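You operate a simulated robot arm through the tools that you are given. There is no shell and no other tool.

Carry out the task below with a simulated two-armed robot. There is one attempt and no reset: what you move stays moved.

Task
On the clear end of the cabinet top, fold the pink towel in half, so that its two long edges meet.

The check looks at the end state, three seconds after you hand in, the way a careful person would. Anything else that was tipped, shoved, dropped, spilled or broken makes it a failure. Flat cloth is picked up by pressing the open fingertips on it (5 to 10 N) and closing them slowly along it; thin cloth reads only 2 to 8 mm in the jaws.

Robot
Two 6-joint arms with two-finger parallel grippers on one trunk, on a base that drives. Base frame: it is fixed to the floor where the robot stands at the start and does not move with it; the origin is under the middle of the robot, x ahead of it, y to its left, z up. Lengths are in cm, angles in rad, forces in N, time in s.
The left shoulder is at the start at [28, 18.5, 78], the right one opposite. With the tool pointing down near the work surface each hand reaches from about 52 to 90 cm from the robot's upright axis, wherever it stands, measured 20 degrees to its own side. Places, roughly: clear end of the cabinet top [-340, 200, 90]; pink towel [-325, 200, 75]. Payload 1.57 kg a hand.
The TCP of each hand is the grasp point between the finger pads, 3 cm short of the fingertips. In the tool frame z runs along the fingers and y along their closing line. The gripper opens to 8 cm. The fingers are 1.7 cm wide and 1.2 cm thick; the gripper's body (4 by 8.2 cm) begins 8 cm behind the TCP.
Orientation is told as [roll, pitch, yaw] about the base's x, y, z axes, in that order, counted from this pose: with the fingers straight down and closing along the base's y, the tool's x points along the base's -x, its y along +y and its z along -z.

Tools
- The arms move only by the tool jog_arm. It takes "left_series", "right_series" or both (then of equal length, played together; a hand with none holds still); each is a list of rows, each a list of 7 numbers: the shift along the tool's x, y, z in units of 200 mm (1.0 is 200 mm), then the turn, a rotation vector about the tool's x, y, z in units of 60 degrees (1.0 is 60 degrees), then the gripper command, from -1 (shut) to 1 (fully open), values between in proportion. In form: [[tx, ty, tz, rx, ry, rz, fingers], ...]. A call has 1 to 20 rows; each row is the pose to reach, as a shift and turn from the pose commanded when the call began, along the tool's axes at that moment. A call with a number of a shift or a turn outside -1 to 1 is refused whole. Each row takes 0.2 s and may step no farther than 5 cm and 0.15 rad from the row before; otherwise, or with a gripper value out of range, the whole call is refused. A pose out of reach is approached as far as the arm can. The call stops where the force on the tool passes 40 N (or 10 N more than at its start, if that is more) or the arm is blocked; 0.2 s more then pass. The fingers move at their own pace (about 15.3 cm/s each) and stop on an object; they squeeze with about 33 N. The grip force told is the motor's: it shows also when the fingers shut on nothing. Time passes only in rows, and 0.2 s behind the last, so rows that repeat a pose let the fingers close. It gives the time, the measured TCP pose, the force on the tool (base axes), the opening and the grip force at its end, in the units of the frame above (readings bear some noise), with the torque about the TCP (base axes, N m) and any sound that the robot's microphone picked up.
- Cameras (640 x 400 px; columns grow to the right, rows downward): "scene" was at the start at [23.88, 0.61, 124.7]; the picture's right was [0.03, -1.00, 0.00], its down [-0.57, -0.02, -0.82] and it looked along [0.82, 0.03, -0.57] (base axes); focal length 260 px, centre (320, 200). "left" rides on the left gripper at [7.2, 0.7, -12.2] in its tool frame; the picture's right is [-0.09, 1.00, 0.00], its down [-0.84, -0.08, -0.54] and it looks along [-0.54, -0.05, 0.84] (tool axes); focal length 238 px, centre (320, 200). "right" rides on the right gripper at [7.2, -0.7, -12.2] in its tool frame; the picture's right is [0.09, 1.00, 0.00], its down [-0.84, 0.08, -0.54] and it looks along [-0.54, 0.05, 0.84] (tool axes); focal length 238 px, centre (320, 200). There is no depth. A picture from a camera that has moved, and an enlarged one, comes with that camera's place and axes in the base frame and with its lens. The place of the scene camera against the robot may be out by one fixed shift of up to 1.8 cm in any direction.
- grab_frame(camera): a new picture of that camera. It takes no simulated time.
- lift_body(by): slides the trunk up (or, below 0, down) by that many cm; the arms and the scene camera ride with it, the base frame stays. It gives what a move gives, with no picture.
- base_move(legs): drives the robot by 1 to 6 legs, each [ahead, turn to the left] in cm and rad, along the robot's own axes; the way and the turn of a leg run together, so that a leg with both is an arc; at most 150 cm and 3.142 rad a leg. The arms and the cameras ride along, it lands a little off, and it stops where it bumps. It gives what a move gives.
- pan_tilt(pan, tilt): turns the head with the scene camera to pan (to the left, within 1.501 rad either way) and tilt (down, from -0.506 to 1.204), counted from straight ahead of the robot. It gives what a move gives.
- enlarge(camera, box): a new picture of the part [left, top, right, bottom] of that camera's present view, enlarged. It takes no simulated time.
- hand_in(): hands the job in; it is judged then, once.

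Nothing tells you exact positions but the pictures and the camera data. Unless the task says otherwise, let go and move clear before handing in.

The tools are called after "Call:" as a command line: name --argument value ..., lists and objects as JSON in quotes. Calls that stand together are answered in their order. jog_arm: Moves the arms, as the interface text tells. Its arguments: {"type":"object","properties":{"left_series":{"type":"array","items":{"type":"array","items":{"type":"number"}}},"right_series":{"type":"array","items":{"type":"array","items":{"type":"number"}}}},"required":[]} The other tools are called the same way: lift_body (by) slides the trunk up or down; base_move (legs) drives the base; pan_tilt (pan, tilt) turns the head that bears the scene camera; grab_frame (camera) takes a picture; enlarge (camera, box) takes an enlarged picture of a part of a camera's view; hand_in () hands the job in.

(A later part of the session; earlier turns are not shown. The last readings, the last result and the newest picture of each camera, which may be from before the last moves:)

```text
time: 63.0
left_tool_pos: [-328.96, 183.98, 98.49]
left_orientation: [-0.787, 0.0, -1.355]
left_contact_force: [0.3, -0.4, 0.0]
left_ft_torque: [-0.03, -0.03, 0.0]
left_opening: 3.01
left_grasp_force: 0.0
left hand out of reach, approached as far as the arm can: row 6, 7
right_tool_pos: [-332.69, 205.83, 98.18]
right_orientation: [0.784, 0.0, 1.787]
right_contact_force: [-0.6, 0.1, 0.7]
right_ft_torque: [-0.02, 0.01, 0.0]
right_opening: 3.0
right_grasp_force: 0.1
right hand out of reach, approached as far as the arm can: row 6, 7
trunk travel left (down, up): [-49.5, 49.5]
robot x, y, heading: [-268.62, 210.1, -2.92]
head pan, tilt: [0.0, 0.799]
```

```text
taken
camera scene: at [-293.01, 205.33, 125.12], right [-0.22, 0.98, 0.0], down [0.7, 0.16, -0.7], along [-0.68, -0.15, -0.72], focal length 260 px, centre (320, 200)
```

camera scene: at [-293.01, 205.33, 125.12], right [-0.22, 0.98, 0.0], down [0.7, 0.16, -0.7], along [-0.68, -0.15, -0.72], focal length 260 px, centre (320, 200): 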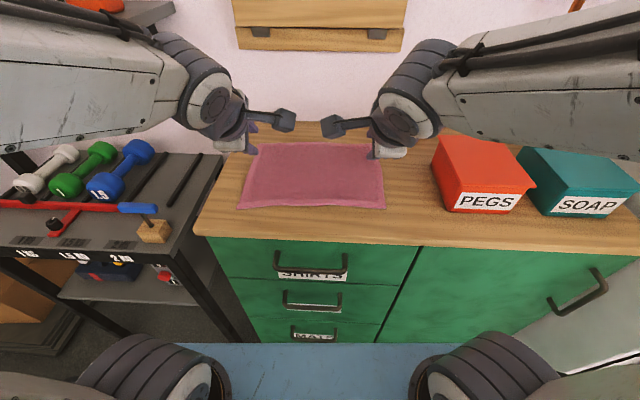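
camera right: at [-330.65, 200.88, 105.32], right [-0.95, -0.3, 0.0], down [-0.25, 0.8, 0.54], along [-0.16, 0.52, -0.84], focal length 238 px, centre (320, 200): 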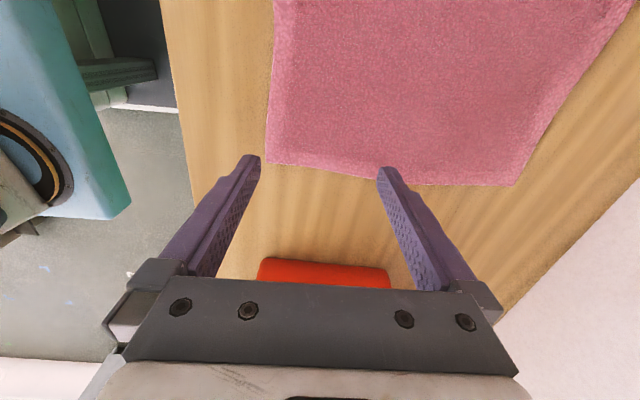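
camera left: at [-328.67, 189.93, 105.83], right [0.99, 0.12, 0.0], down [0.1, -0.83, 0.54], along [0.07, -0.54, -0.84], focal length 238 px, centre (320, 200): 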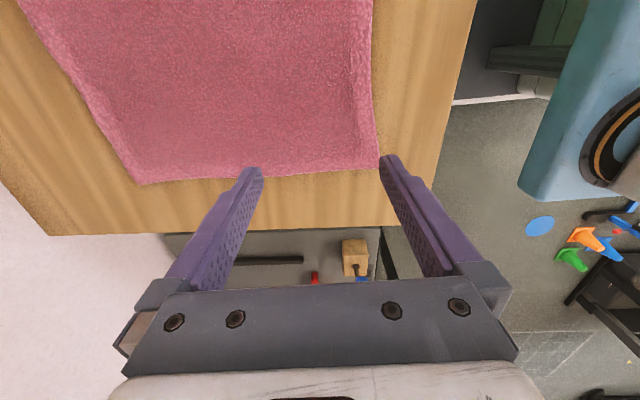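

A 45° tilt is only just possible and will need a lower trunk; a smaller tilt will do. Now moving both hands back to vertical, hovering over the back edge.

Call:
jog_arm --left_series '[[-0.007, -0.088, 0.094, -0.125, 0, 0, -0.25], [-0.013, -0.177, 0.189, -0.25, 0, 0, -0.25], [-0.02, -0.265, 0.283, -0.375, 0, 0, -0.25], [-0.027, -0.353, 0.377, -0.5, 0, 0, -0.25], [-0.033, -0.442, 0.472, -0.625, 0, 0, -0.25], [-0.04, -0.53, 0.566, -0.75, 0, 0, -0.25]]' --right_series '[[-0.0075, 0.097, 0.099, 0.125, 0, 0, -0.25], [-0.015, 0.193, 0.198, 0.25, 0, 0, -0.25], [-0.0225, 0.29, 0.297, 0.375, 0, 0, -0.25], [-0.03, 0.387, 0.396, 0.5, 0, 0, -0.25], [-0.0375, 0.483, 0.495, 0.625, 0, 0, -0.25], [-0.045, 0.58, 0.594, 0.75, 0, 0, -0.25]]'

Call:
lift_body --by -4

Call:
grab_frame --camera "left"

Call:
grab_frame --camera "right"

Call:
grab_frame --camera "scene"

```text
time: 64.4
left_tool_pos: [-343.68, 179.68, 97.97]
left_orientation: [-0.001, 0.001, -1.355]
left_contact_force: [1.4, 0.1, 1.1]
left_ft_torque: [0.0, 0.08, 0.0]
left_opening: 3.01
left_grasp_force: 0.0
right_tool_pos: [-349.07, 203.08, 97.9]
right_orientation: [-0.001, 0.0, 1.788]
right_contact_force: [0.1, 0.0, 1.5]
right_ft_torque: [-0.01, 0.07, 0.01]
right_opening: 2.99
right_grasp_force: 0.0
trunk travel left (down, up): [-49.5, 49.5]
robot x, y, heading: [-268.61, 210.24, -2.918]
head pan, tilt: [0.0, 0.799]
```

```text
time: 65.2
left_tool_pos: [-343.75, 179.78, 93.89]
left_orientation: [0.001, 0.0, -1.354]
left_contact_force: [-1.0, 0.9, -0.5]
left_ft_torque: [0.01, 0.01, 0.03]
left_opening: 3.01
left_grasp_force: 0.1
right_tool_pos: [-349.14, 203.03, 93.85]
right_orientation: [0.0, -0.001, 1.785]
right_contact_force: [-0.9, -0.2, -0.3]
right_ft_torque: [0.0, 0.0, 0.03]
right_opening: 3.0
right_grasp_force: 0.0
trunk travel left (down, up): [-45.5, 53.5]
robot x, y, heading: [-268.78, 210.26, -2.923]
head pan, tilt: [0.0, 0.799]
```

```text
taken
camera left: at [-344.64, 186.94, 106.19], right [0.99, 0.12, 0.0], down [0.1, -0.83, 0.54], along [0.07, -0.54, -0.84], focal length 238 px, centre (320, 200)
```

left: 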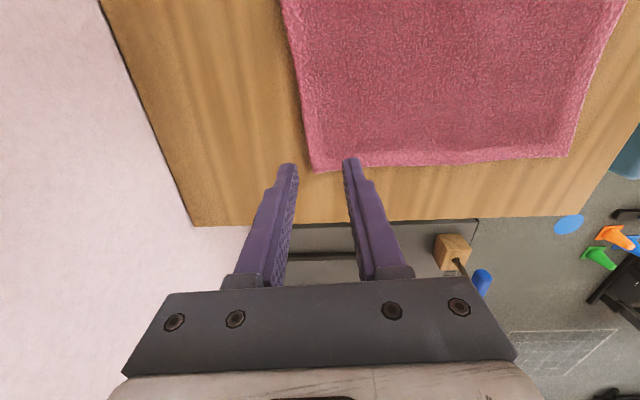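

```text
taken
camera right: at [-346.96, 196.11, 106.02], right [-0.95, -0.3, 0.0], down [-0.25, 0.8, 0.54], along [-0.16, 0.52, -0.84], focal length 238 px, centre (320, 200)
```

right: 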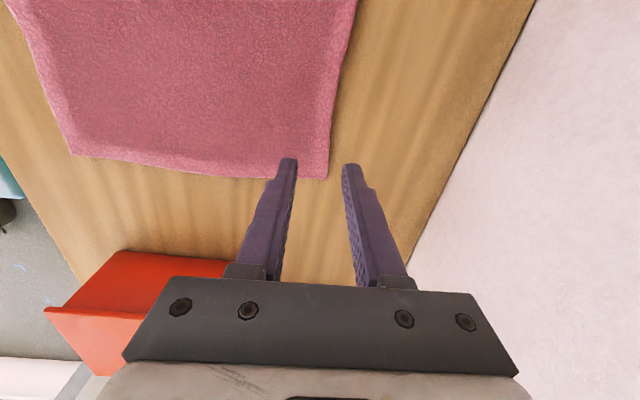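

```text
taken
camera scene: at [-293.03, 205.33, 121.12], right [-0.22, 0.98, 0.0], down [0.7, 0.16, -0.7], along [-0.68, -0.15, -0.72], focal length 260 px, centre (320, 200)
```

scene: 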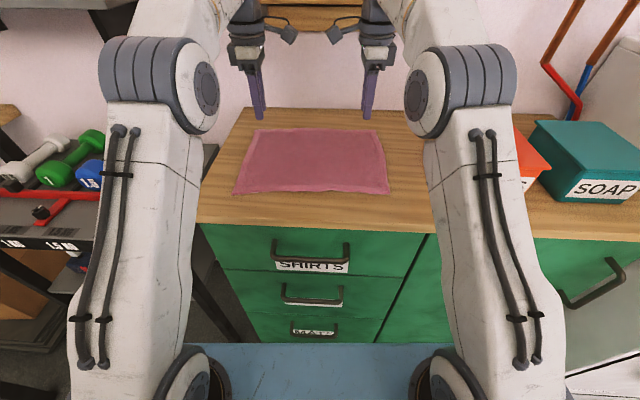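

Both hands hover correctly: each TCP is ~0.9 cm inside the back edge (s≈297.5), ~2.5 cm in from the corners. Descending to just above the cloth, then I'll creep to contact.

Call:
jog_arm --left_series '[[0, 0, 0.05, 0, 0, 0, -0.25], [0, 0, 0.1, 0, 0, 0, -0.25], [0, 0, 0.14, 0, 0, 0, -0.25], [0, 0, 0.17, 0, 0, 0, -0.25]]' --right_series '[[0, 0, 0.05, 0, 0, 0, -0.25], [0, 0, 0.1, 0, 0, 0, -0.25], [0, 0, 0.14, 0, 0, 0, -0.25], [0, 0, 0.17, 0, 0, 0, -0.25]]'

Call:
jog_arm --left_series '[[0, 0, 0.01, 0, 0, 0, -0.25], [0, 0, 0.02, 0, 0, 0, -0.25], [0, 0, 0.02, 0, 0, 0, -0.25]]' --right_series '[[0, 0, 0.01, 0, 0, 0, -0.25], [0, 0, 0.02, 0, 0, 0, -0.25], [0, 0, 0.02, 0, 0, 0, -0.25]]'

Call:
enlarge --camera "left" --box '[220, 80, 420, 205]'

Call:
enlarge --camera "right" --box '[220, 80, 420, 205]'

```text
time: 66.2
left_tool_pos: [-343.79, 179.55, 90.59]
left_orientation: [-0.003, 0.0, -1.354]
left_contact_force: [0.4, -0.4, -0.2]
left_ft_torque: [-0.04, -0.01, 0.0]
left_opening: 3.0
left_grasp_force: 0.1
right_tool_pos: [-349.14, 203.05, 90.54]
right_orientation: [0.0, 0.0, 1.784]
right_contact_force: [0.2, -0.5, -1.1]
right_ft_torque: [0.0, 0.01, 0.04]
right_opening: 2.99
right_grasp_force: 0.1
trunk travel left (down, up): [-45.5, 53.5]
robot x, y, heading: [-268.66, 210.24, -2.92]
head pan, tilt: [0.0, 0.799]
```

```text
time: 67.0
left_tool_pos: [-343.77, 179.69, 90.2]
left_orientation: [0.001, 0.001, -1.355]
left_contact_force: [0.9, 0.3, 0.0]
left_ft_torque: [0.0, 0.0, 0.04]
left_opening: 3.01
left_grasp_force: 0.0
right_tool_pos: [-349.23, 203.03, 90.13]
right_orientation: [0.0, 0.001, 1.786]
right_contact_force: [0.5, 0.6, 0.2]
right_ft_torque: [-0.01, 0.03, 0.01]
right_opening: 3.0
right_grasp_force: 0.0
trunk travel left (down, up): [-45.5, 53.5]
robot x, y, heading: [-268.65, 209.93, -2.92]
head pan, tilt: [0.0, 0.799]
```

```text
3.20 times, centred on (320, 142) of left
camera zoom: at [-344.62, 186.92, 102.36], right [0.99, 0.12, 0.0], down [0.1, -0.83, 0.54], along [0.07, -0.54, -0.84], focal length 763 px, centre (320, 384)
```

zoom: 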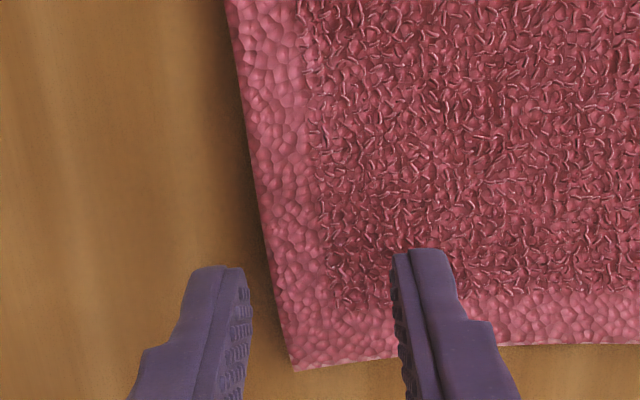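

```text
3.20 times, centred on (320, 142) of right
camera zoom: at [-346.97, 196.09, 102.27], right [-0.95, -0.3, 0.0], down [-0.25, 0.8, 0.54], along [-0.16, 0.52, -0.84], focal length 763 px, centre (320, 384)
```

zoom: 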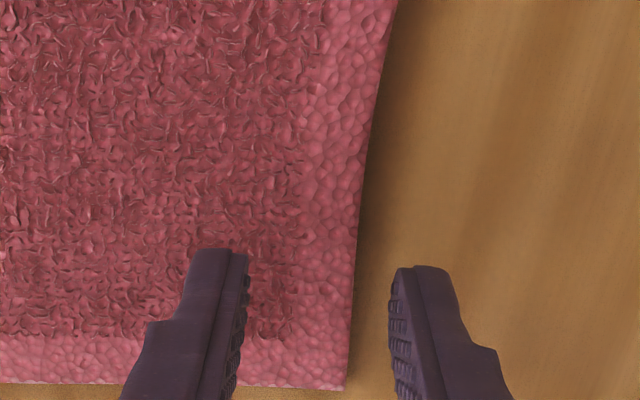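

The view confirms the outer fingers sit ~0.6 cm past the edge on wood and the inner fingers ~2.4 cm onto the cloth. Creeping down to press.

Call:
jog_arm --left_series '[[0, 0, 0.01, 0, 0, 0, -0.25], [0, 0, 0.02, 0, 0, 0, -0.25], [0, 0, 0.02, 0, 0, 0, -0.25]]' --right_series '[[0, 0, 0.01, 0, 0, 0, -0.25], [0, 0, 0.02, 0, 0, 0, -0.25], [0, 0, 0.02, 0, 0, 0, -0.25]]'

```text
time: 67.8
left_tool_pos: [-343.77, 179.62, 89.83]
left_orientation: [0.0, 0.0, -1.354]
left_contact_force: [0.1, -0.3, -0.5]
left_ft_torque: [0.0, -0.01, 0.02]
left_opening: 2.99
left_grasp_force: 0.0
right_tool_pos: [-349.07, 203.09, 89.63]
right_orientation: [0.0, -0.001, 1.785]
right_contact_force: [0.1, 0.5, 0.0]
right_ft_torque: [0.0, 0.0, 0.04]
right_opening: 2.98
right_grasp_force: 0.1
trunk travel left (down, up): [-45.5, 53.5]
robot x, y, heading: [-268.67, 209.84, -2.922]
head pan, tilt: [0.0, 0.799]
```

Call:
jog_arm --left_series '[[0, 0, 0.01, 0, 0, 0, -0.25], [0, 0, 0.01, 0, 0, 0, -0.25]]' --right_series '[[0, 0, 0.01, 0, 0, 0, -0.25], [0, 0, 0.01, 0, 0, 0, -0.25]]'

Call:
jog_arm --left_series '[[0, 0, 0.01, 0, 0, 0, -0.25], [0, 0, 0.01, 0, 0, 0, -0.25]]' --right_series '[[0, 0, 0.01, 0, 0, 0, -0.25], [0, 0, 0.01, 0, 0, 0, -0.25]]'

```text
time: 68.4
left_tool_pos: [-343.77, 179.61, 89.52]
left_orientation: [-0.001, 0.0, -1.356]
left_contact_force: [-0.3, 0.3, -0.1]
left_ft_torque: [0.0, -0.01, 0.01]
left_opening: 3.0
left_grasp_force: 0.0
right_tool_pos: [-349.18, 202.99, 89.47]
right_orientation: [-0.001, -0.001, 1.786]
right_contact_force: [-0.7, -0.2, 1.0]
right_ft_torque: [0.0, -0.01, -0.02]
right_opening: 3.0
right_grasp_force: 0.0
trunk travel left (down, up): [-45.5, 53.5]
robot x, y, heading: [-268.27, 210.5, -2.924]
head pan, tilt: [0.0, 0.799]
```

```text
time: 69.0
left_tool_pos: [-343.65, 179.68, 89.36]
left_orientation: [0.0, -0.002, -1.356]
left_contact_force: [0.6, -0.4, 1.6]
left_ft_torque: [0.0, -0.05, -0.02]
left_opening: 2.97
left_grasp_force: 0.0
right_tool_pos: [-349.19, 202.97, 89.28]
right_orientation: [0.002, 0.0, 1.786]
right_contact_force: [0.5, -1.6, 4.0]
right_ft_torque: [0.01, -0.1, -0.02]
right_opening: 3.02
right_grasp_force: 0.2
trunk travel left (down, up): [-45.5, 53.5]
robot x, y, heading: [-268.68, 209.62, -2.922]
head pan, tilt: [0.0, 0.799]
```

Contact starts: left ~1.6 N, right ~4 N. A little more pressure on each.

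Call:
jog_arm --left_series '[[0, 0, 0.008, 0, 0, 0, -0.25], [0, 0, 0.008, 0, 0, 0, -0.25]]' --right_series '[[0, 0, 0.004, 0, 0, 0, -0.25], [0, 0, 0.004, 0, 0, 0, -0.25]]'

```text
time: 69.6
left_tool_pos: [-343.73, 179.66, 89.32]
left_orientation: [-0.001, 0.0, -1.353]
left_contact_force: [0.6, -0.8, 5.2]
left_ft_torque: [0.03, -0.12, -0.02]
left_opening: 2.98
left_grasp_force: 0.1
right_tool_pos: [-349.27, 203.0, 89.26]
right_orientation: [0.001, -0.001, 1.787]
right_contact_force: [-0.5, -1.1, 8.2]
right_ft_torque: [0.03, -0.18, -0.02]
right_opening: 2.97
right_grasp_force: 0.0
trunk travel left (down, up): [-45.5, 53.5]
robot x, y, heading: [-268.58, 209.96, -2.926]
head pan, tilt: [0.0, 0.799]
```

Forces are in range (5 and 8 N). Now closing slowly along the cloth.

Call:
jog_arm --left_series '[[0, 0, 0.004, 0, 0, 0, -0.3], [0, 0, 0.004, 0, 0, 0, -0.35], [0, 0, 0.004, 0, 0, 0, -0.4], [0, 0, 0.004, 0, 0, 0, -0.45], [0, 0, 0.004, 0, 0, 0, -0.5], [0, 0, 0.004, 0, 0, 0, -0.55], [0, 0, 0.004, 0, 0, 0, -0.6], [0, 0, 0.004, 0, 0, 0, -0.65]]' --right_series '[[0, 0, 0, 0, 0, 0, -0.3], [0, 0, 0, 0, 0, 0, -0.35], [0, 0, 0, 0, 0, 0, -0.4], [0, 0, 0, 0, 0, 0, -0.45], [0, 0, 0, 0, 0, 0, -0.5], [0, 0, 0, 0, 0, 0, -0.55], [0, 0, 0, 0, 0, 0, -0.6], [0, 0, 0, 0, 0, 0, -0.65]]'

Call:
enlarge --camera "left" --box '[220, 80, 420, 205]'

Call:
enlarge --camera "right" --box '[220, 80, 420, 205]'

```text
time: 71.4
left_tool_pos: [-343.66, 179.85, 89.33]
left_orientation: [-0.001, 0.0, -1.358]
left_contact_force: [-0.3, 0.2, 20.1]
left_ft_torque: [0.03, -0.24, 0.0]
left_opening: 1.39
left_grasp_force: 0.1
right_tool_pos: [-349.08, 203.05, 89.22]
right_orientation: [-0.001, 0.0, 1.785]
right_contact_force: [-0.6, -0.3, 9.0]
right_ft_torque: [0.02, -0.08, 0.02]
right_opening: 1.36
right_grasp_force: 0.0
trunk travel left (down, up): [-45.5, 53.5]
robot x, y, heading: [-268.61, 210.05, -2.925]
head pan, tilt: [0.0, 0.799]
```

```text
3.20 times, centred on (320, 142) of left
camera zoom: at [-344.51, 187.01, 101.46], right [0.99, 0.12, 0.0], down [0.1, -0.83, 0.54], along [0.06, -0.54, -0.84], focal length 763 px, centre (320, 384)
```

zoom: 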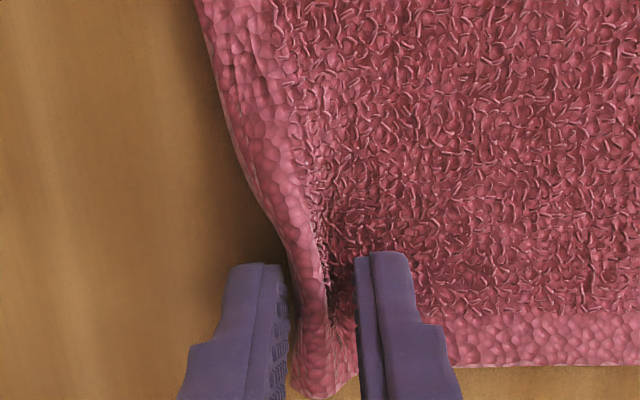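

```text
3.20 times, centred on (320, 142) of right
camera zoom: at [-346.89, 196.1, 101.38], right [-0.95, -0.3, 0.0], down [-0.25, 0.8, 0.54], along [-0.16, 0.52, -0.84], focal length 763 px, centre (320, 384)
```

zoom: 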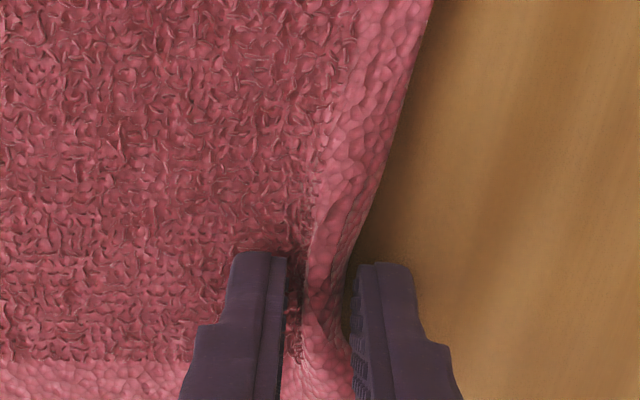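

It is working: the outer fingers catch the edge and the cloth buckles up between the jaws. Continuing to close fully (easing the left press slightly).

Call:
jog_arm --left_series '[[0, 0, -0.004, 0, 0, 0, -0.7], [0, 0, -0.004, 0, 0, 0, -0.75], [0, 0, -0.004, 0, 0, 0, -0.8], [0, 0, -0.004, 0, 0, 0, -0.85], [0, 0, -0.004, 0, 0, 0, -0.9], [0, 0, -0.004, 0, 0, 0, -0.95], [0, 0, -0.004, 0, 0, 0, -1], [0, 0, -0.004, 0, 0, 0, -1], [0, 0, -0.004, 0, 0, 0, -1]]' --right_series '[[0, 0, 0, 0, 0, 0, -0.7], [0, 0, 0, 0, 0, 0, -0.75], [0, 0, 0, 0, 0, 0, -0.8], [0, 0, 0, 0, 0, 0, -0.85], [0, 0, 0, 0, 0, 0, -0.9], [0, 0, 0, 0, 0, 0, -0.95], [0, 0, 0, 0, 0, 0, -1], [0, 0, 0, 0, 0, 0, -1], [0, 0, 0, 0, 0, 0, -1]]'

Call:
enlarge --camera "left" --box '[220, 80, 420, 205]'

Call:
enlarge --camera "right" --box '[220, 80, 420, 205]'

```text
time: 73.4
left_tool_pos: [-343.66, 179.87, 89.29]
left_orientation: [-0.002, 0.0, -1.355]
left_contact_force: [1.9, 0.0, 14.0]
left_ft_torque: [0.07, -0.21, 0.03]
left_opening: 0.43
left_grasp_force: 25.0
right_tool_pos: [-349.15, 202.97, 89.29]
right_orientation: [-0.001, 0.0, 1.786]
right_contact_force: [2.3, 0.2, 9.4]
right_ft_torque: [-0.01, -0.14, -0.02]
right_opening: 0.39
right_grasp_force: 25.0
trunk travel left (down, up): [-45.5, 53.5]
robot x, y, heading: [-268.26, 210.14, -2.923]
head pan, tilt: [0.0, 0.799]
```

```text
3.20 times, centred on (320, 142) of left
camera zoom: at [-344.56, 187.03, 101.49], right [0.99, 0.12, 0.0], down [0.1, -0.83, 0.54], along [0.07, -0.54, -0.84], focal length 763 px, centre (320, 384)
```

zoom: 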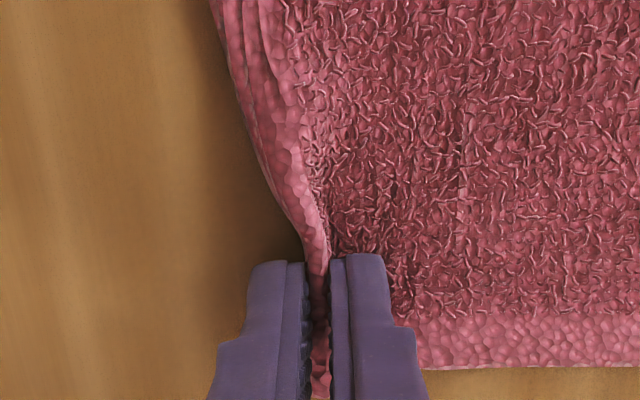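

```text
3.20 times, centred on (320, 142) of right
camera zoom: at [-346.89, 196.1, 101.38], right [-0.95, -0.3, 0.0], down [-0.25, 0.8, 0.54], along [-0.16, 0.52, -0.84], focal length 763 px, centre (320, 384)
```

zoom: 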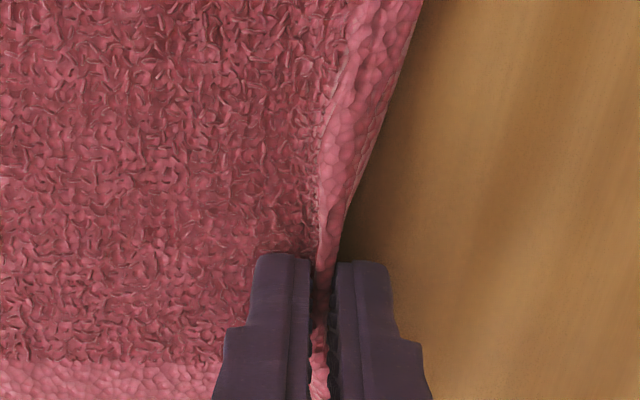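

Both hands hold cloth (openings 4.3 and 3.9 mm, ~25 N). Lifting the back edge gently up and toward me, then checking the grip.

Call:
jog_arm --left_series '[[0, 0.003, -0.02, 0, 0, 0, -1], [0, 0.007, -0.045, 0, 0, 0, -1], [0, 0.012, -0.075, 0, 0, 0, -1], [0, 0.02, -0.11, 0, 0, 0, -1], [0, 0.035, -0.15, 0, 0, 0, -1], [0, 0.055, -0.195, 0, 0, 0, -1], [0, 0.08, -0.245, 0, 0, 0, -1], [0, 0.115, -0.29, 0, 0, 0, -1], [0, 0.115, -0.29, 0, 0, 0, -1]]' --right_series '[[0, -0.003, -0.02, 0, 0, 0, -1], [0, -0.007, -0.045, 0, 0, 0, -1], [0, -0.012, -0.075, 0, 0, 0, -1], [0, -0.02, -0.11, 0, 0, 0, -1], [0, -0.035, -0.15, 0, 0, 0, -1], [0, -0.055, -0.195, 0, 0, 0, -1], [0, -0.08, -0.245, 0, 0, 0, -1], [0, -0.115, -0.29, 0, 0, 0, -1], [0, -0.115, -0.29, 0, 0, 0, -1]]'

Call:
grab_frame --camera "left"

Call:
grab_frame --camera "right"

Call:
grab_frame --camera "scene"

```text
time: 75.4
left_tool_pos: [-341.6, 180.13, 95.12]
left_orientation: [-0.001, 0.0, -1.353]
left_contact_force: [-0.3, 0.1, -0.2]
left_ft_torque: [0.06, -0.01, 0.03]
left_opening: 0.37
left_grasp_force: 24.6
right_tool_pos: [-346.98, 203.5, 95.08]
right_orientation: [-0.001, 0.001, 1.785]
right_contact_force: [-0.1, -0.7, -0.5]
right_ft_torque: [-0.01, 0.04, 0.01]
right_opening: 0.4
right_grasp_force: 25.1
trunk travel left (down, up): [-45.5, 53.5]
robot x, y, heading: [-268.69, 210.19, -2.924]
head pan, tilt: [0.0, 0.799]
```

```text
taken
camera left: at [-342.37, 187.4, 107.28], right [0.99, 0.12, 0.0], down [0.1, -0.83, 0.54], along [0.07, -0.54, -0.84], focal length 238 px, centre (320, 200)
```

left: 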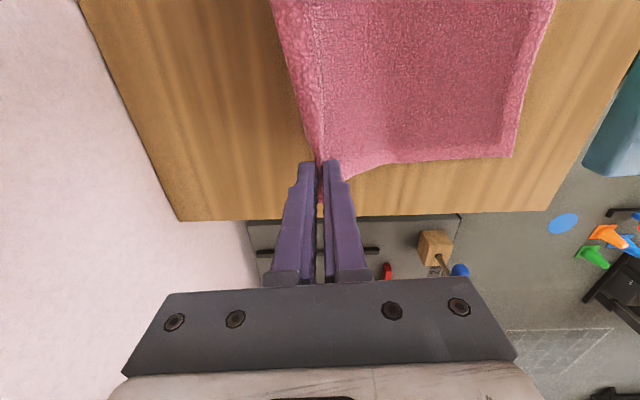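

```text
taken
camera right: at [-344.69, 196.57, 107.16], right [-0.95, -0.3, 0.0], down [-0.25, 0.8, 0.54], along [-0.16, 0.52, -0.84], focal length 238 px, centre (320, 200)
```

right: 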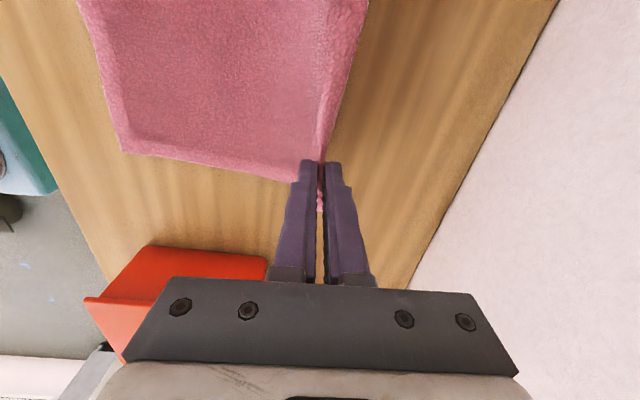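

```text
taken
camera scene: at [-293.02, 205.33, 121.12], right [-0.22, 0.98, 0.0], down [0.7, 0.16, -0.7], along [-0.68, -0.15, -0.72], focal length 260 px, centre (320, 200)
```

scene: 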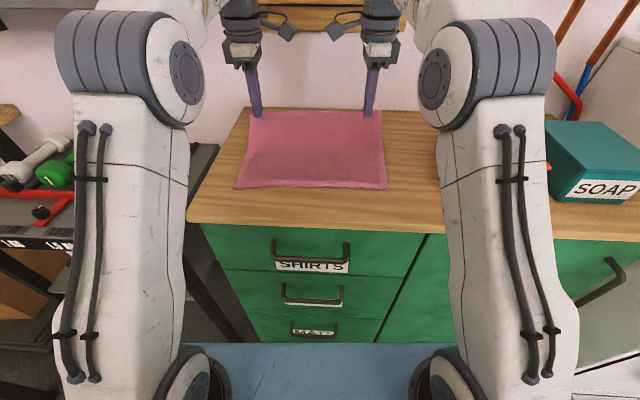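

Both hands lifted the back edge securely; the towel slid back ~1.5 cm (front edge now s≈276.6), so the fold line is ≈287.8. Zooming to see how much hem is in the jaws.

Call:
enlarge --camera "left" --box '[230, 60, 410, 230]'

Call:
enlarge --camera "scene" --box '[210, 60, 410, 200]'

```text
2.35 times, centred on (320, 145) of left
camera zoom: at [-342.37, 187.4, 107.28], right [0.99, 0.12, 0.0], down [0.1, -0.83, 0.54], along [0.07, -0.54, -0.84], focal length 561 px, centre (320, 329)
```

zoom: 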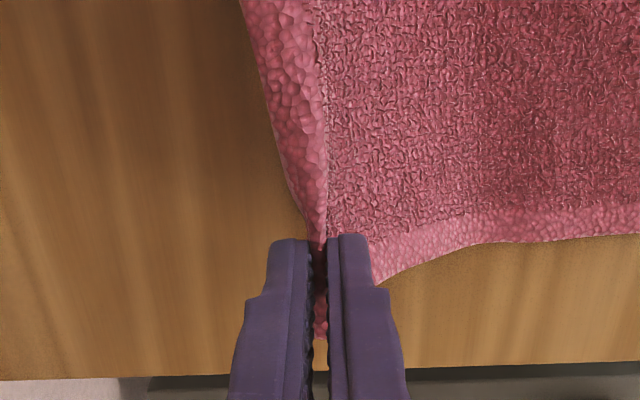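

```text
2.86 times, centred on (310, 130) of scene
camera zoom: at [-293.02, 205.33, 121.12], right [-0.22, 0.98, 0.0], down [0.7, 0.16, -0.7], along [-0.68, -0.15, -0.72], focal length 741 px, centre (349, 400)
```

zoom: 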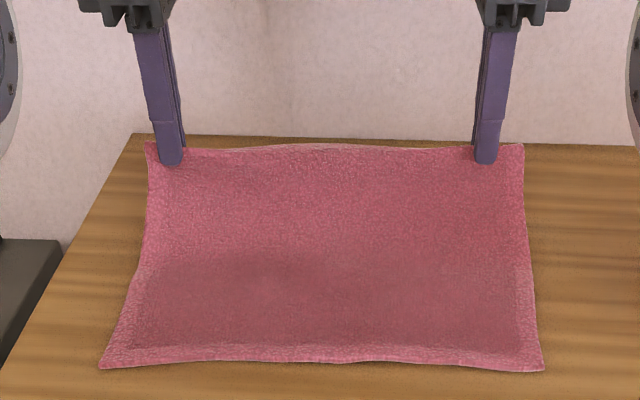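

The grip is clean: ~1.2 cm of hem stands between the pads at both corners. Lower the trunk 4 cm (hands still above the top) to gain room for the tilt, then carry the edge over in an arc.

Call:
lift_body --by -4

Call:
jog_arm --left_series '[[0, 0.03, -0.075, 0.0333, 0, 0, -1], [0, 0.0755, -0.1495, 0.0667, 0, 0, -1], [0, 0.1355, -0.219, 0.1, 0, 0, -1], [0, 0.211, -0.2785, 0.1333, 0, 0, -1], [0, 0.291, -0.3175, 0.1667, 0, 0, -1], [0, 0.376, -0.3365, 0.2, 0, 0, -1], [0, 0.376, -0.3365, 0.2, 0, 0, -1]]' --right_series '[[0, -0.03, -0.075, -0.0333, 0, 0, -1], [0, -0.0755, -0.1495, -0.0667, 0, 0, -1], [0, -0.1355, -0.219, -0.1, 0, 0, -1], [0, -0.211, -0.2785, -0.1333, 0, 0, -1], [0, -0.291, -0.3175, -0.1667, 0, 0, -1], [0, -0.376, -0.3365, -0.2, 0, 0, -1], [0, -0.376, -0.3365, -0.2, 0, 0, -1]]'

Call:
grab_frame --camera "scene"

Call:
grab_frame --camera "left"

Call:
grab_frame --camera "right"

```text
time: 76.2
left_tool_pos: [-341.46, 180.16, 91.02]
left_orientation: [-0.001, -0.002, -1.355]
left_contact_force: [0.0, 0.7, 1.1]
left_ft_torque: [0.0, 0.01, 0.02]
left_opening: 0.36
left_grasp_force: 25.0
right_tool_pos: [-346.87, 203.57, 91.01]
right_orientation: [0.001, 0.0, 1.787]
right_contact_force: [-1.1, -0.6, -1.1]
right_ft_torque: [-0.04, 0.04, 0.04]
right_opening: 0.39
right_grasp_force: 24.5
trunk travel left (down, up): [-41.5, 57.5]
robot x, y, heading: [-268.65, 210.31, -2.927]
head pan, tilt: [0.0, 0.799]
```

```text
time: 77.8
left_tool_pos: [-334.11, 181.88, 97.72]
left_orientation: [-0.21, 0.0, -1.354]
left_contact_force: [-0.5, 0.6, 0.0]
left_ft_torque: [0.05, -0.05, 0.05]
left_opening: 0.41
left_grasp_force: 25.0
right_tool_pos: [-339.66, 205.19, 97.89]
right_orientation: [0.209, 0.001, 1.786]
right_contact_force: [0.7, -0.3, 0.9]
right_ft_torque: [0.01, -0.06, 0.0]
right_opening: 0.37
right_grasp_force: 25.1
trunk travel left (down, up): [-41.5, 57.5]
robot x, y, heading: [-268.63, 210.06, -2.923]
head pan, tilt: [0.0, 0.799]
```

```text
taken
camera scene: at [-293.03, 205.33, 117.12], right [-0.22, 0.98, 0.0], down [0.7, 0.16, -0.7], along [-0.68, -0.15, -0.72], focal length 260 px, centre (320, 200)
```

scene: 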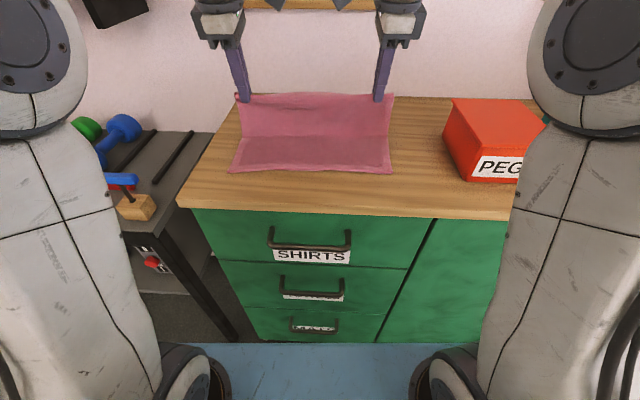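

```text
taken
camera left: at [-332.61, 189.67, 109.66], right [0.97, 0.12, -0.21], down [0.22, -0.81, 0.55], along [-0.1, -0.58, -0.81], focal length 238 px, centre (320, 200)
```

left: 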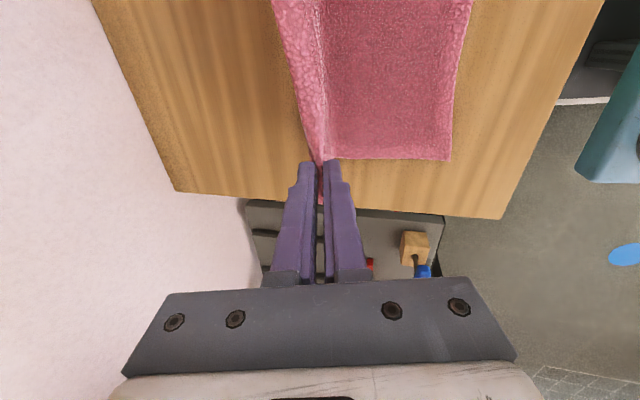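

```text
taken
camera right: at [-335.01, 198.77, 109.54], right [-0.93, -0.3, 0.21], down [-0.14, 0.83, 0.55], along [-0.33, 0.48, -0.81], focal length 238 px, centre (320, 200)
```

right: 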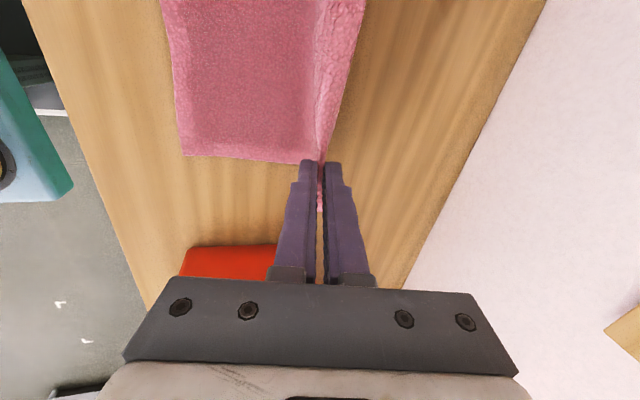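

The flap now stands upright with the bottom half still flat. Continuing the arc down toward the front edge, stopping a few cm above.

Call:
jog_arm --left_series '[[0, 0.0839, -0.0168, 0.0333, 0, 0, -1], [0, 0.1666, -0.0124, 0.0667, 0, 0, -1], [0, 0.2486, 0.0126, 0.1, 0, 0, -1], [0, 0.3277, 0.0484, 0.1333, 0, 0, -1], [0, 0.3988, 0.0967, 0.1667, 0, 0, -1], [0, 0.4606, 0.147, 0.2, 0, 0, -1], [0, 0.5126, 0.1993, 0.2333, 0, 0, -1], [0, 0.5126, 0.1993, 0.2333, 0, 0, -1]]' --right_series '[[0, -0.0839, -0.0168, -0.0333, 0, 0, -1], [0, -0.1666, -0.0124, -0.0667, 0, 0, -1], [0, -0.2486, 0.0126, -0.1, 0, 0, -1], [0, -0.3277, 0.0484, -0.1333, 0, 0, -1], [0, -0.3988, 0.0967, -0.1667, 0, 0, -1], [0, -0.4606, 0.147, -0.2, 0, 0, -1], [0, -0.5126, 0.1993, -0.2333, 0, 0, -1], [0, -0.5126, 0.1993, -0.2333, 0, 0, -1]]'

Call:
grab_frame --camera "scene"

Call:
grab_frame --camera "left"

Call:
grab_frame --camera "right"

```text
time: 79.6
left_tool_pos: [-325.14, 183.71, 91.74]
left_orientation: [-0.454, 0.001, -1.353]
left_contact_force: [0.2, 0.4, 0.6]
left_ft_torque: [0.01, -0.06, -0.03]
left_opening: 0.36
left_grasp_force: 24.8
right_tool_pos: [-330.56, 207.04, 91.61]
right_orientation: [0.454, 0.001, 1.787]
right_contact_force: [-0.3, -0.3, 0.3]
right_ft_torque: [0.01, -0.07, 0.02]
right_opening: 0.38
right_grasp_force: 24.6
trunk travel left (down, up): [-41.5, 57.5]
robot x, y, heading: [-268.53, 210.18, -2.921]
head pan, tilt: [0.0, 0.799]
```

```text
taken
camera scene: at [-293.02, 205.33, 117.12], right [-0.22, 0.98, 0.0], down [0.7, 0.16, -0.7], along [-0.68, -0.15, -0.72], focal length 260 px, centre (320, 200)
```

scene: 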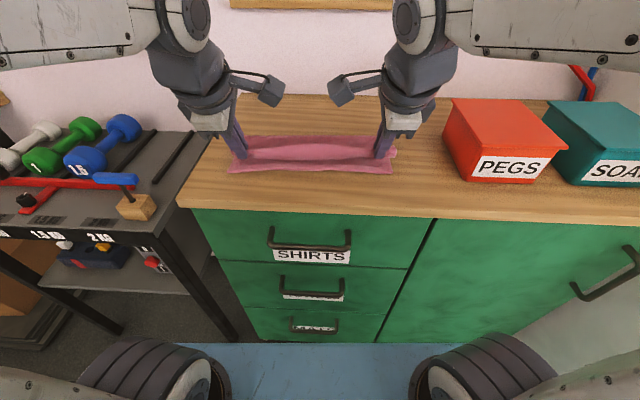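

```text
taken
camera left: at [-320.88, 192.15, 102.38], right [0.89, 0.1, -0.44], down [0.34, -0.78, 0.52], along [-0.29, -0.62, -0.73], focal length 238 px, centre (320, 200)
```

left: 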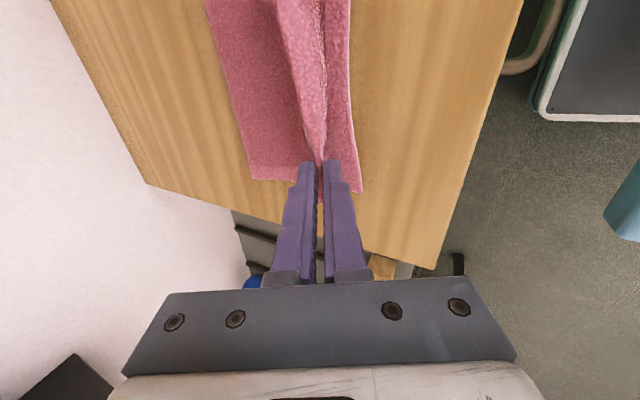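

```text
taken
camera right: at [-323.17, 201.24, 102.24], right [-0.85, -0.28, 0.44], down [-0.01, 0.85, 0.52], along [-0.52, 0.44, -0.73], focal length 238 px, centre (320, 200)
```

right: 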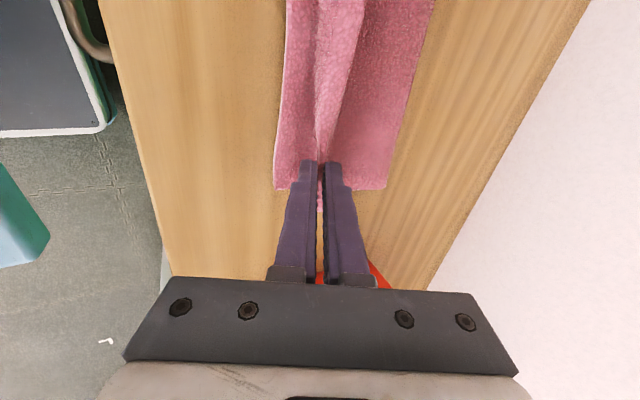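

The flap is folded over, its edge held ~2.7 cm above and ~2 cm behind the front edge. Checking closely before setting it down.

Call:
enlarge --camera "scene" --box '[210, 110, 420, 200]'

Call:
enlarge --camera "left" --box '[200, 60, 400, 220]'

Call:
enlarge --camera "right" --box '[240, 60, 440, 220]'

```text
3.05 times, centred on (315, 155) of scene
camera zoom: at [-293.02, 205.33, 117.12], right [-0.22, 0.98, 0.0], down [0.7, 0.16, -0.7], along [-0.68, -0.15, -0.72], focal length 791 px, centre (335, 337)
```

zoom: 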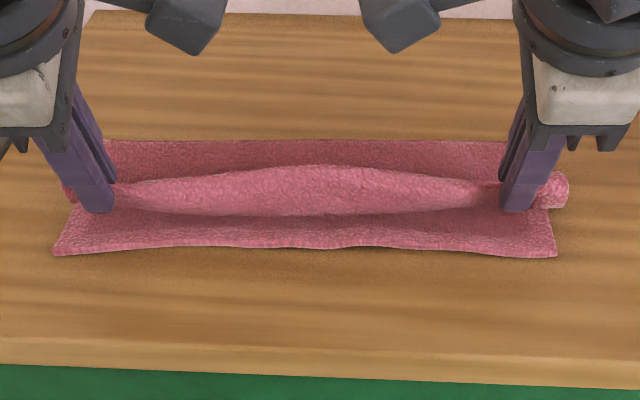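

```text
2.50 times, centred on (300, 140) of left
camera zoom: at [-320.88, 192.15, 102.38], right [0.89, 0.1, -0.44], down [0.34, -0.78, 0.52], along [-0.29, -0.62, -0.73], focal length 596 px, centre (370, 350)
```

zoom: 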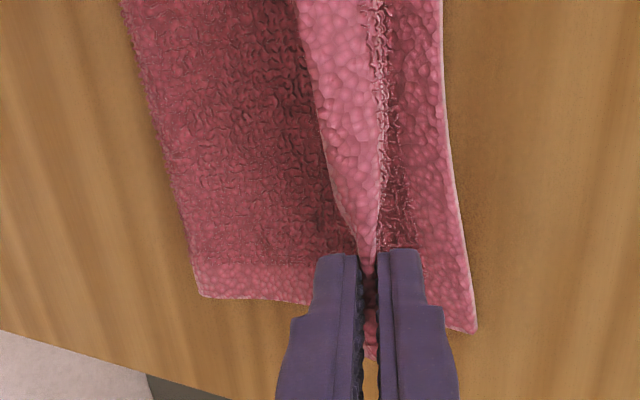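

```text
2.50 times, centred on (340, 140) of right
camera zoom: at [-323.17, 201.24, 102.24], right [-0.85, -0.28, 0.44], down [-0.01, 0.85, 0.52], along [-0.52, 0.44, -0.73], focal length 596 px, centre (270, 350)
```

zoom: 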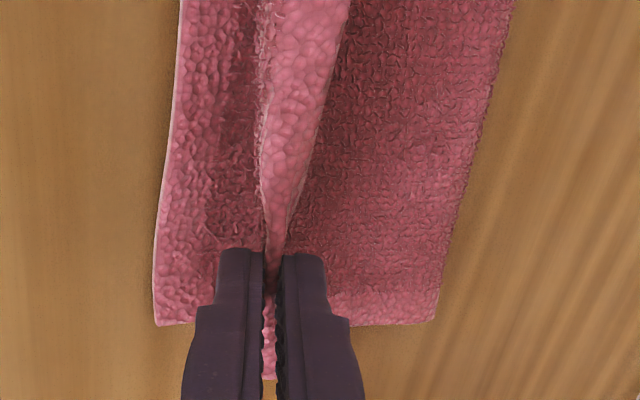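

The flap lies over well; the back crease is at s≈288 and the front edge at ≈277, so flap length matches. Lowering the held edge toward the front edge.

Call:
jog_arm --left_series '[[0, 0.016, 0.013, 0.0167, 0, 0, -1], [0, 0.032, 0.026, 0.0333, 0, 0, -1], [0, 0.048, 0.039, 0.05, 0, 0, -1], [0, 0.0644, 0.0521, 0.0667, 0, 0, -1], [0, 0.0644, 0.0521, 0.0667, 0, 0, -1]]' --right_series '[[0, -0.016, 0.013, -0.0167, 0, 0, -1], [0, -0.032, 0.026, -0.0333, 0, 0, -1], [0, -0.048, 0.039, -0.05, 0, 0, -1], [0, -0.0644, 0.0521, -0.0667, 0, 0, -1], [0, -0.0644, 0.0521, -0.0667, 0, 0, -1]]'

Call:
enlarge --camera "scene" --box '[210, 110, 420, 200]'

Call:
enlarge --camera "left" --box '[200, 60, 400, 220]'

Call:
enlarge --camera "right" --box '[240, 60, 440, 220]'

```text
time: 80.8
left_tool_pos: [-325.14, 183.87, 90.19]
left_orientation: [-0.523, -0.003, -1.354]
left_contact_force: [-0.6, 0.5, 0.5]
left_ft_torque: [0.02, -0.06, -0.01]
left_opening: 0.33
left_grasp_force: 24.9
left hand out of reach, approached as far as the arm can: row 4, 5
right_tool_pos: [-329.96, 207.32, 90.25]
right_orientation: [0.524, 0.001, 1.784]
right_contact_force: [0.5, -0.3, 0.6]
right_ft_torque: [0.04, -0.08, -0.02]
right_opening: 0.37
right_grasp_force: 24.3
trunk travel left (down, up): [-41.5, 57.5]
robot x, y, heading: [-268.51, 210.26, -2.918]
head pan, tilt: [0.0, 0.799]
```

```text
3.05 times, centred on (315, 155) of scene
camera zoom: at [-293.02, 205.33, 117.12], right [-0.22, 0.98, 0.0], down [0.7, 0.16, -0.7], along [-0.68, -0.15, -0.72], focal length 791 px, centre (335, 337)
```

zoom: 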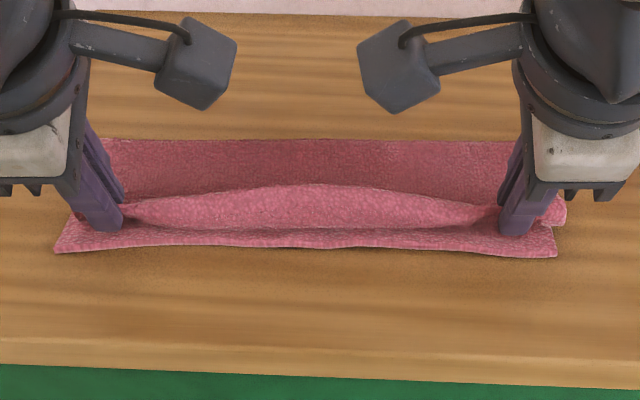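

```text
2.50 times, centred on (300, 140) of left
camera zoom: at [-320.21, 192.45, 100.42], right [0.86, 0.09, -0.5], down [0.38, -0.77, 0.51], along [-0.34, -0.63, -0.7], focal length 596 px, centre (370, 350)
```

zoom: 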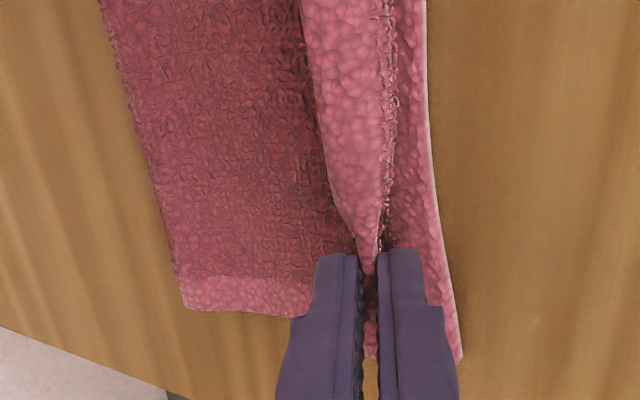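

```text
2.50 times, centred on (340, 140) of right
camera zoom: at [-321.8, 201.58, 100.4], right [-0.82, -0.27, 0.5], down [0.02, 0.86, 0.51], along [-0.57, 0.43, -0.7], focal length 596 px, centre (270, 350)
```

zoom: 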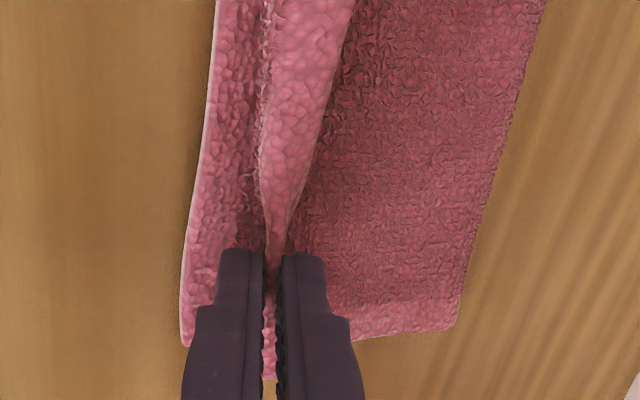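

The left hand just hit its near-reach limit. I'll raise both hands a touch, drop the trunk by the same amount to gain reach, then continue.

Call:
jog_arm --left_series '[[0, -0.024, -0.0284, 0, 0, 0, -1], [0, -0.048, -0.0569, 0, 0, 0, -1], [0, -0.0723, -0.0853, 0, 0, 0, -1]]' --right_series '[[0, 0.024, -0.0284, 0, 0, 0, -1], [0, 0.048, -0.0569, 0, 0, 0, -1], [0, 0.0723, -0.0853, 0, 0, 0, -1]]'

Call:
lift_body --by -2.5

Call:
enlarge --camera "scene" --box '[210, 100, 420, 200]'

```text
time: 81.6
left_tool_pos: [-325.65, 183.82, 92.39]
left_orientation: [-0.524, 0.0, -1.354]
left_contact_force: [0.4, 0.2, 0.0]
left_ft_torque: [-0.02, -0.08, -0.01]
left_opening: 0.32
left_grasp_force: 24.2
right_tool_pos: [-330.26, 207.02, 92.35]
right_orientation: [0.521, -0.001, 1.786]
right_contact_force: [-0.3, 0.1, -0.3]
right_ft_torque: [0.01, -0.05, 0.0]
right_opening: 0.36
right_grasp_force: 24.3
trunk travel left (down, up): [-41.5, 57.5]
robot x, y, heading: [-268.74, 210.06, -2.922]
head pan, tilt: [0.0, 0.799]
```

```text
time: 82.3
left_tool_pos: [-325.59, 183.67, 89.98]
left_orientation: [-0.524, -0.001, -1.355]
left_contact_force: [0.2, 0.6, 0.2]
left_ft_torque: [0.01, -0.09, -0.02]
left_opening: 0.38
left_grasp_force: 24.5
right_tool_pos: [-330.25, 207.06, 90.0]
right_orientation: [0.523, -0.001, 1.786]
right_contact_force: [-0.6, 0.3, 0.6]
right_ft_torque: [0.03, -0.04, 0.0]
right_opening: 0.36
right_grasp_force: 24.5
trunk travel left (down, up): [-39.0, 60.0]
robot x, y, heading: [-268.37, 210.19, -2.92]
head pan, tilt: [0.0, 0.799]
```

```text
3.05 times, centred on (315, 150) of scene
camera zoom: at [-293.02, 205.33, 114.62], right [-0.22, 0.98, 0.0], down [0.7, 0.16, -0.7], along [-0.68, -0.15, -0.72], focal length 791 px, centre (335, 352)
```

zoom: 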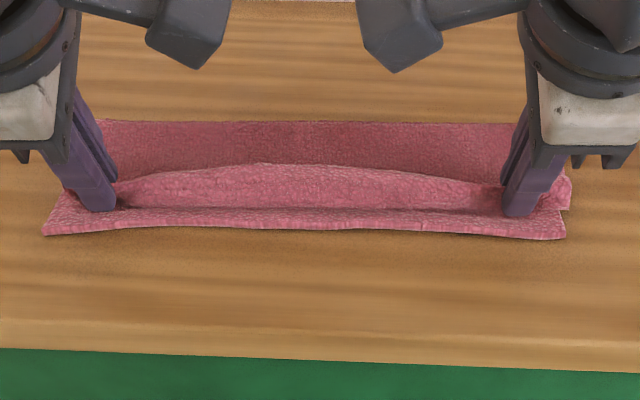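

Hands now have reach to spare. Drawing the edge the last ~1 cm toward the front edge and down to light contact.

Call:
jog_arm --left_series '[[0, 0.02, -0.012, 0, 0, 0, -1], [0, 0.04, -0.024, 0, 0, 0, -1], [0, 0.0606, -0.035, 0, 0, 0, -1], [0, 0.068, -0.022, 0, 0, 0, -1], [0, 0.068, -0.022, 0, 0, 0, -1]]' --right_series '[[0, -0.013, -0.0075, 0, 0, 0, -1], [0, -0.026, -0.015, 0, 0, 0, -1], [0, -0.039, -0.0225, 0, 0, 0, -1], [0, -0.0465, -0.0095, 0, 0, 0, -1], [0, -0.0465, -0.0095, 0, 0, 0, -1]]'

Call:
enlarge --camera "scene" --box '[210, 100, 420, 200]'

Call:
enlarge --camera "left" --box '[200, 60, 400, 220]'

Call:
enlarge --camera "right" --box '[240, 60, 440, 220]'

```text
time: 83.5
left_tool_pos: [-325.47, 184.09, 89.62]
left_orientation: [-0.526, -0.002, -1.354]
left_contact_force: [-0.5, -1.6, 5.7]
left_ft_torque: [-0.04, 0.0, 0.02]
left_opening: 0.36
left_grasp_force: 24.7
left hand out of reach, approached as far as the arm can: row 1, 2, 3, 4, 5
right_tool_pos: [-329.59, 207.12, 89.65]
right_orientation: [0.523, -0.001, 1.784]
right_contact_force: [-0.6, -0.8, 0.5]
right_ft_torque: [0.01, -0.03, 0.0]
right_opening: 0.33
right_grasp_force: 24.7
right hand out of reach, approached as far as the arm can: row 3, 4, 5
trunk travel left (down, up): [-39.0, 60.0]
robot x, y, heading: [-268.25, 210.35, -2.924]
head pan, tilt: [0.0, 0.799]
```

```text
3.05 times, centred on (315, 150) of scene
camera zoom: at [-293.0, 205.33, 114.63], right [-0.22, 0.98, 0.0], down [0.7, 0.16, -0.7], along [-0.68, -0.15, -0.72], focal length 791 px, centre (335, 352)
```

zoom: 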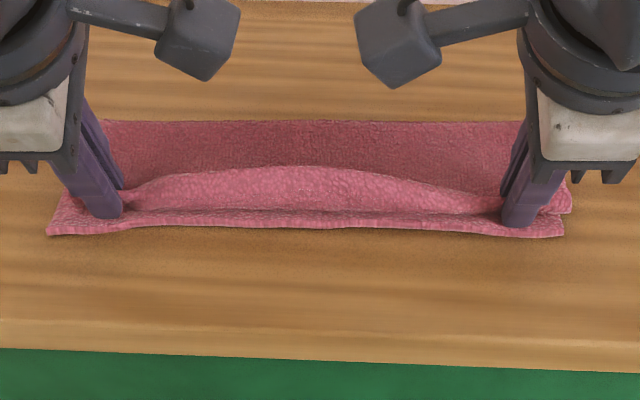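

```text
2.50 times, centred on (300, 140) of left
camera zoom: at [-320.45, 192.68, 99.77], right [0.86, 0.09, -0.5], down [0.38, -0.77, 0.51], along [-0.34, -0.63, -0.7], focal length 596 px, centre (370, 350)
```

zoom: 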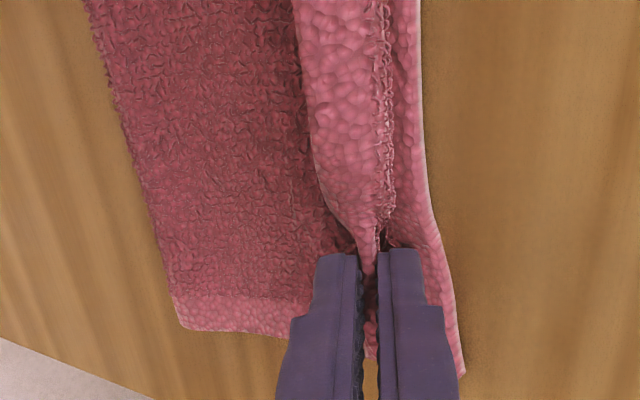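

```text
2.50 times, centred on (340, 140) of right
camera zoom: at [-321.51, 201.49, 99.8], right [-0.82, -0.27, 0.5], down [0.02, 0.86, 0.51], along [-0.57, 0.43, -0.7], focal length 596 px, centre (270, 350)
```

zoom: 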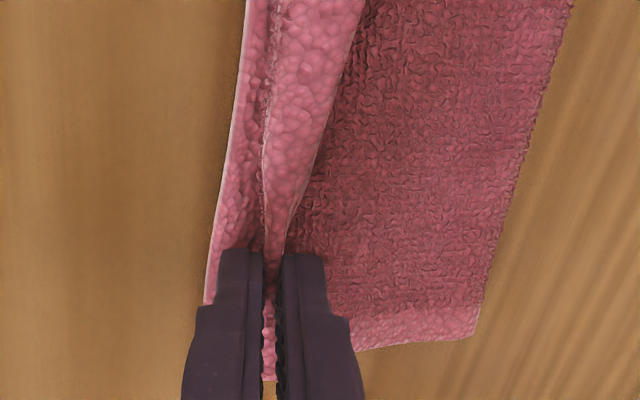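

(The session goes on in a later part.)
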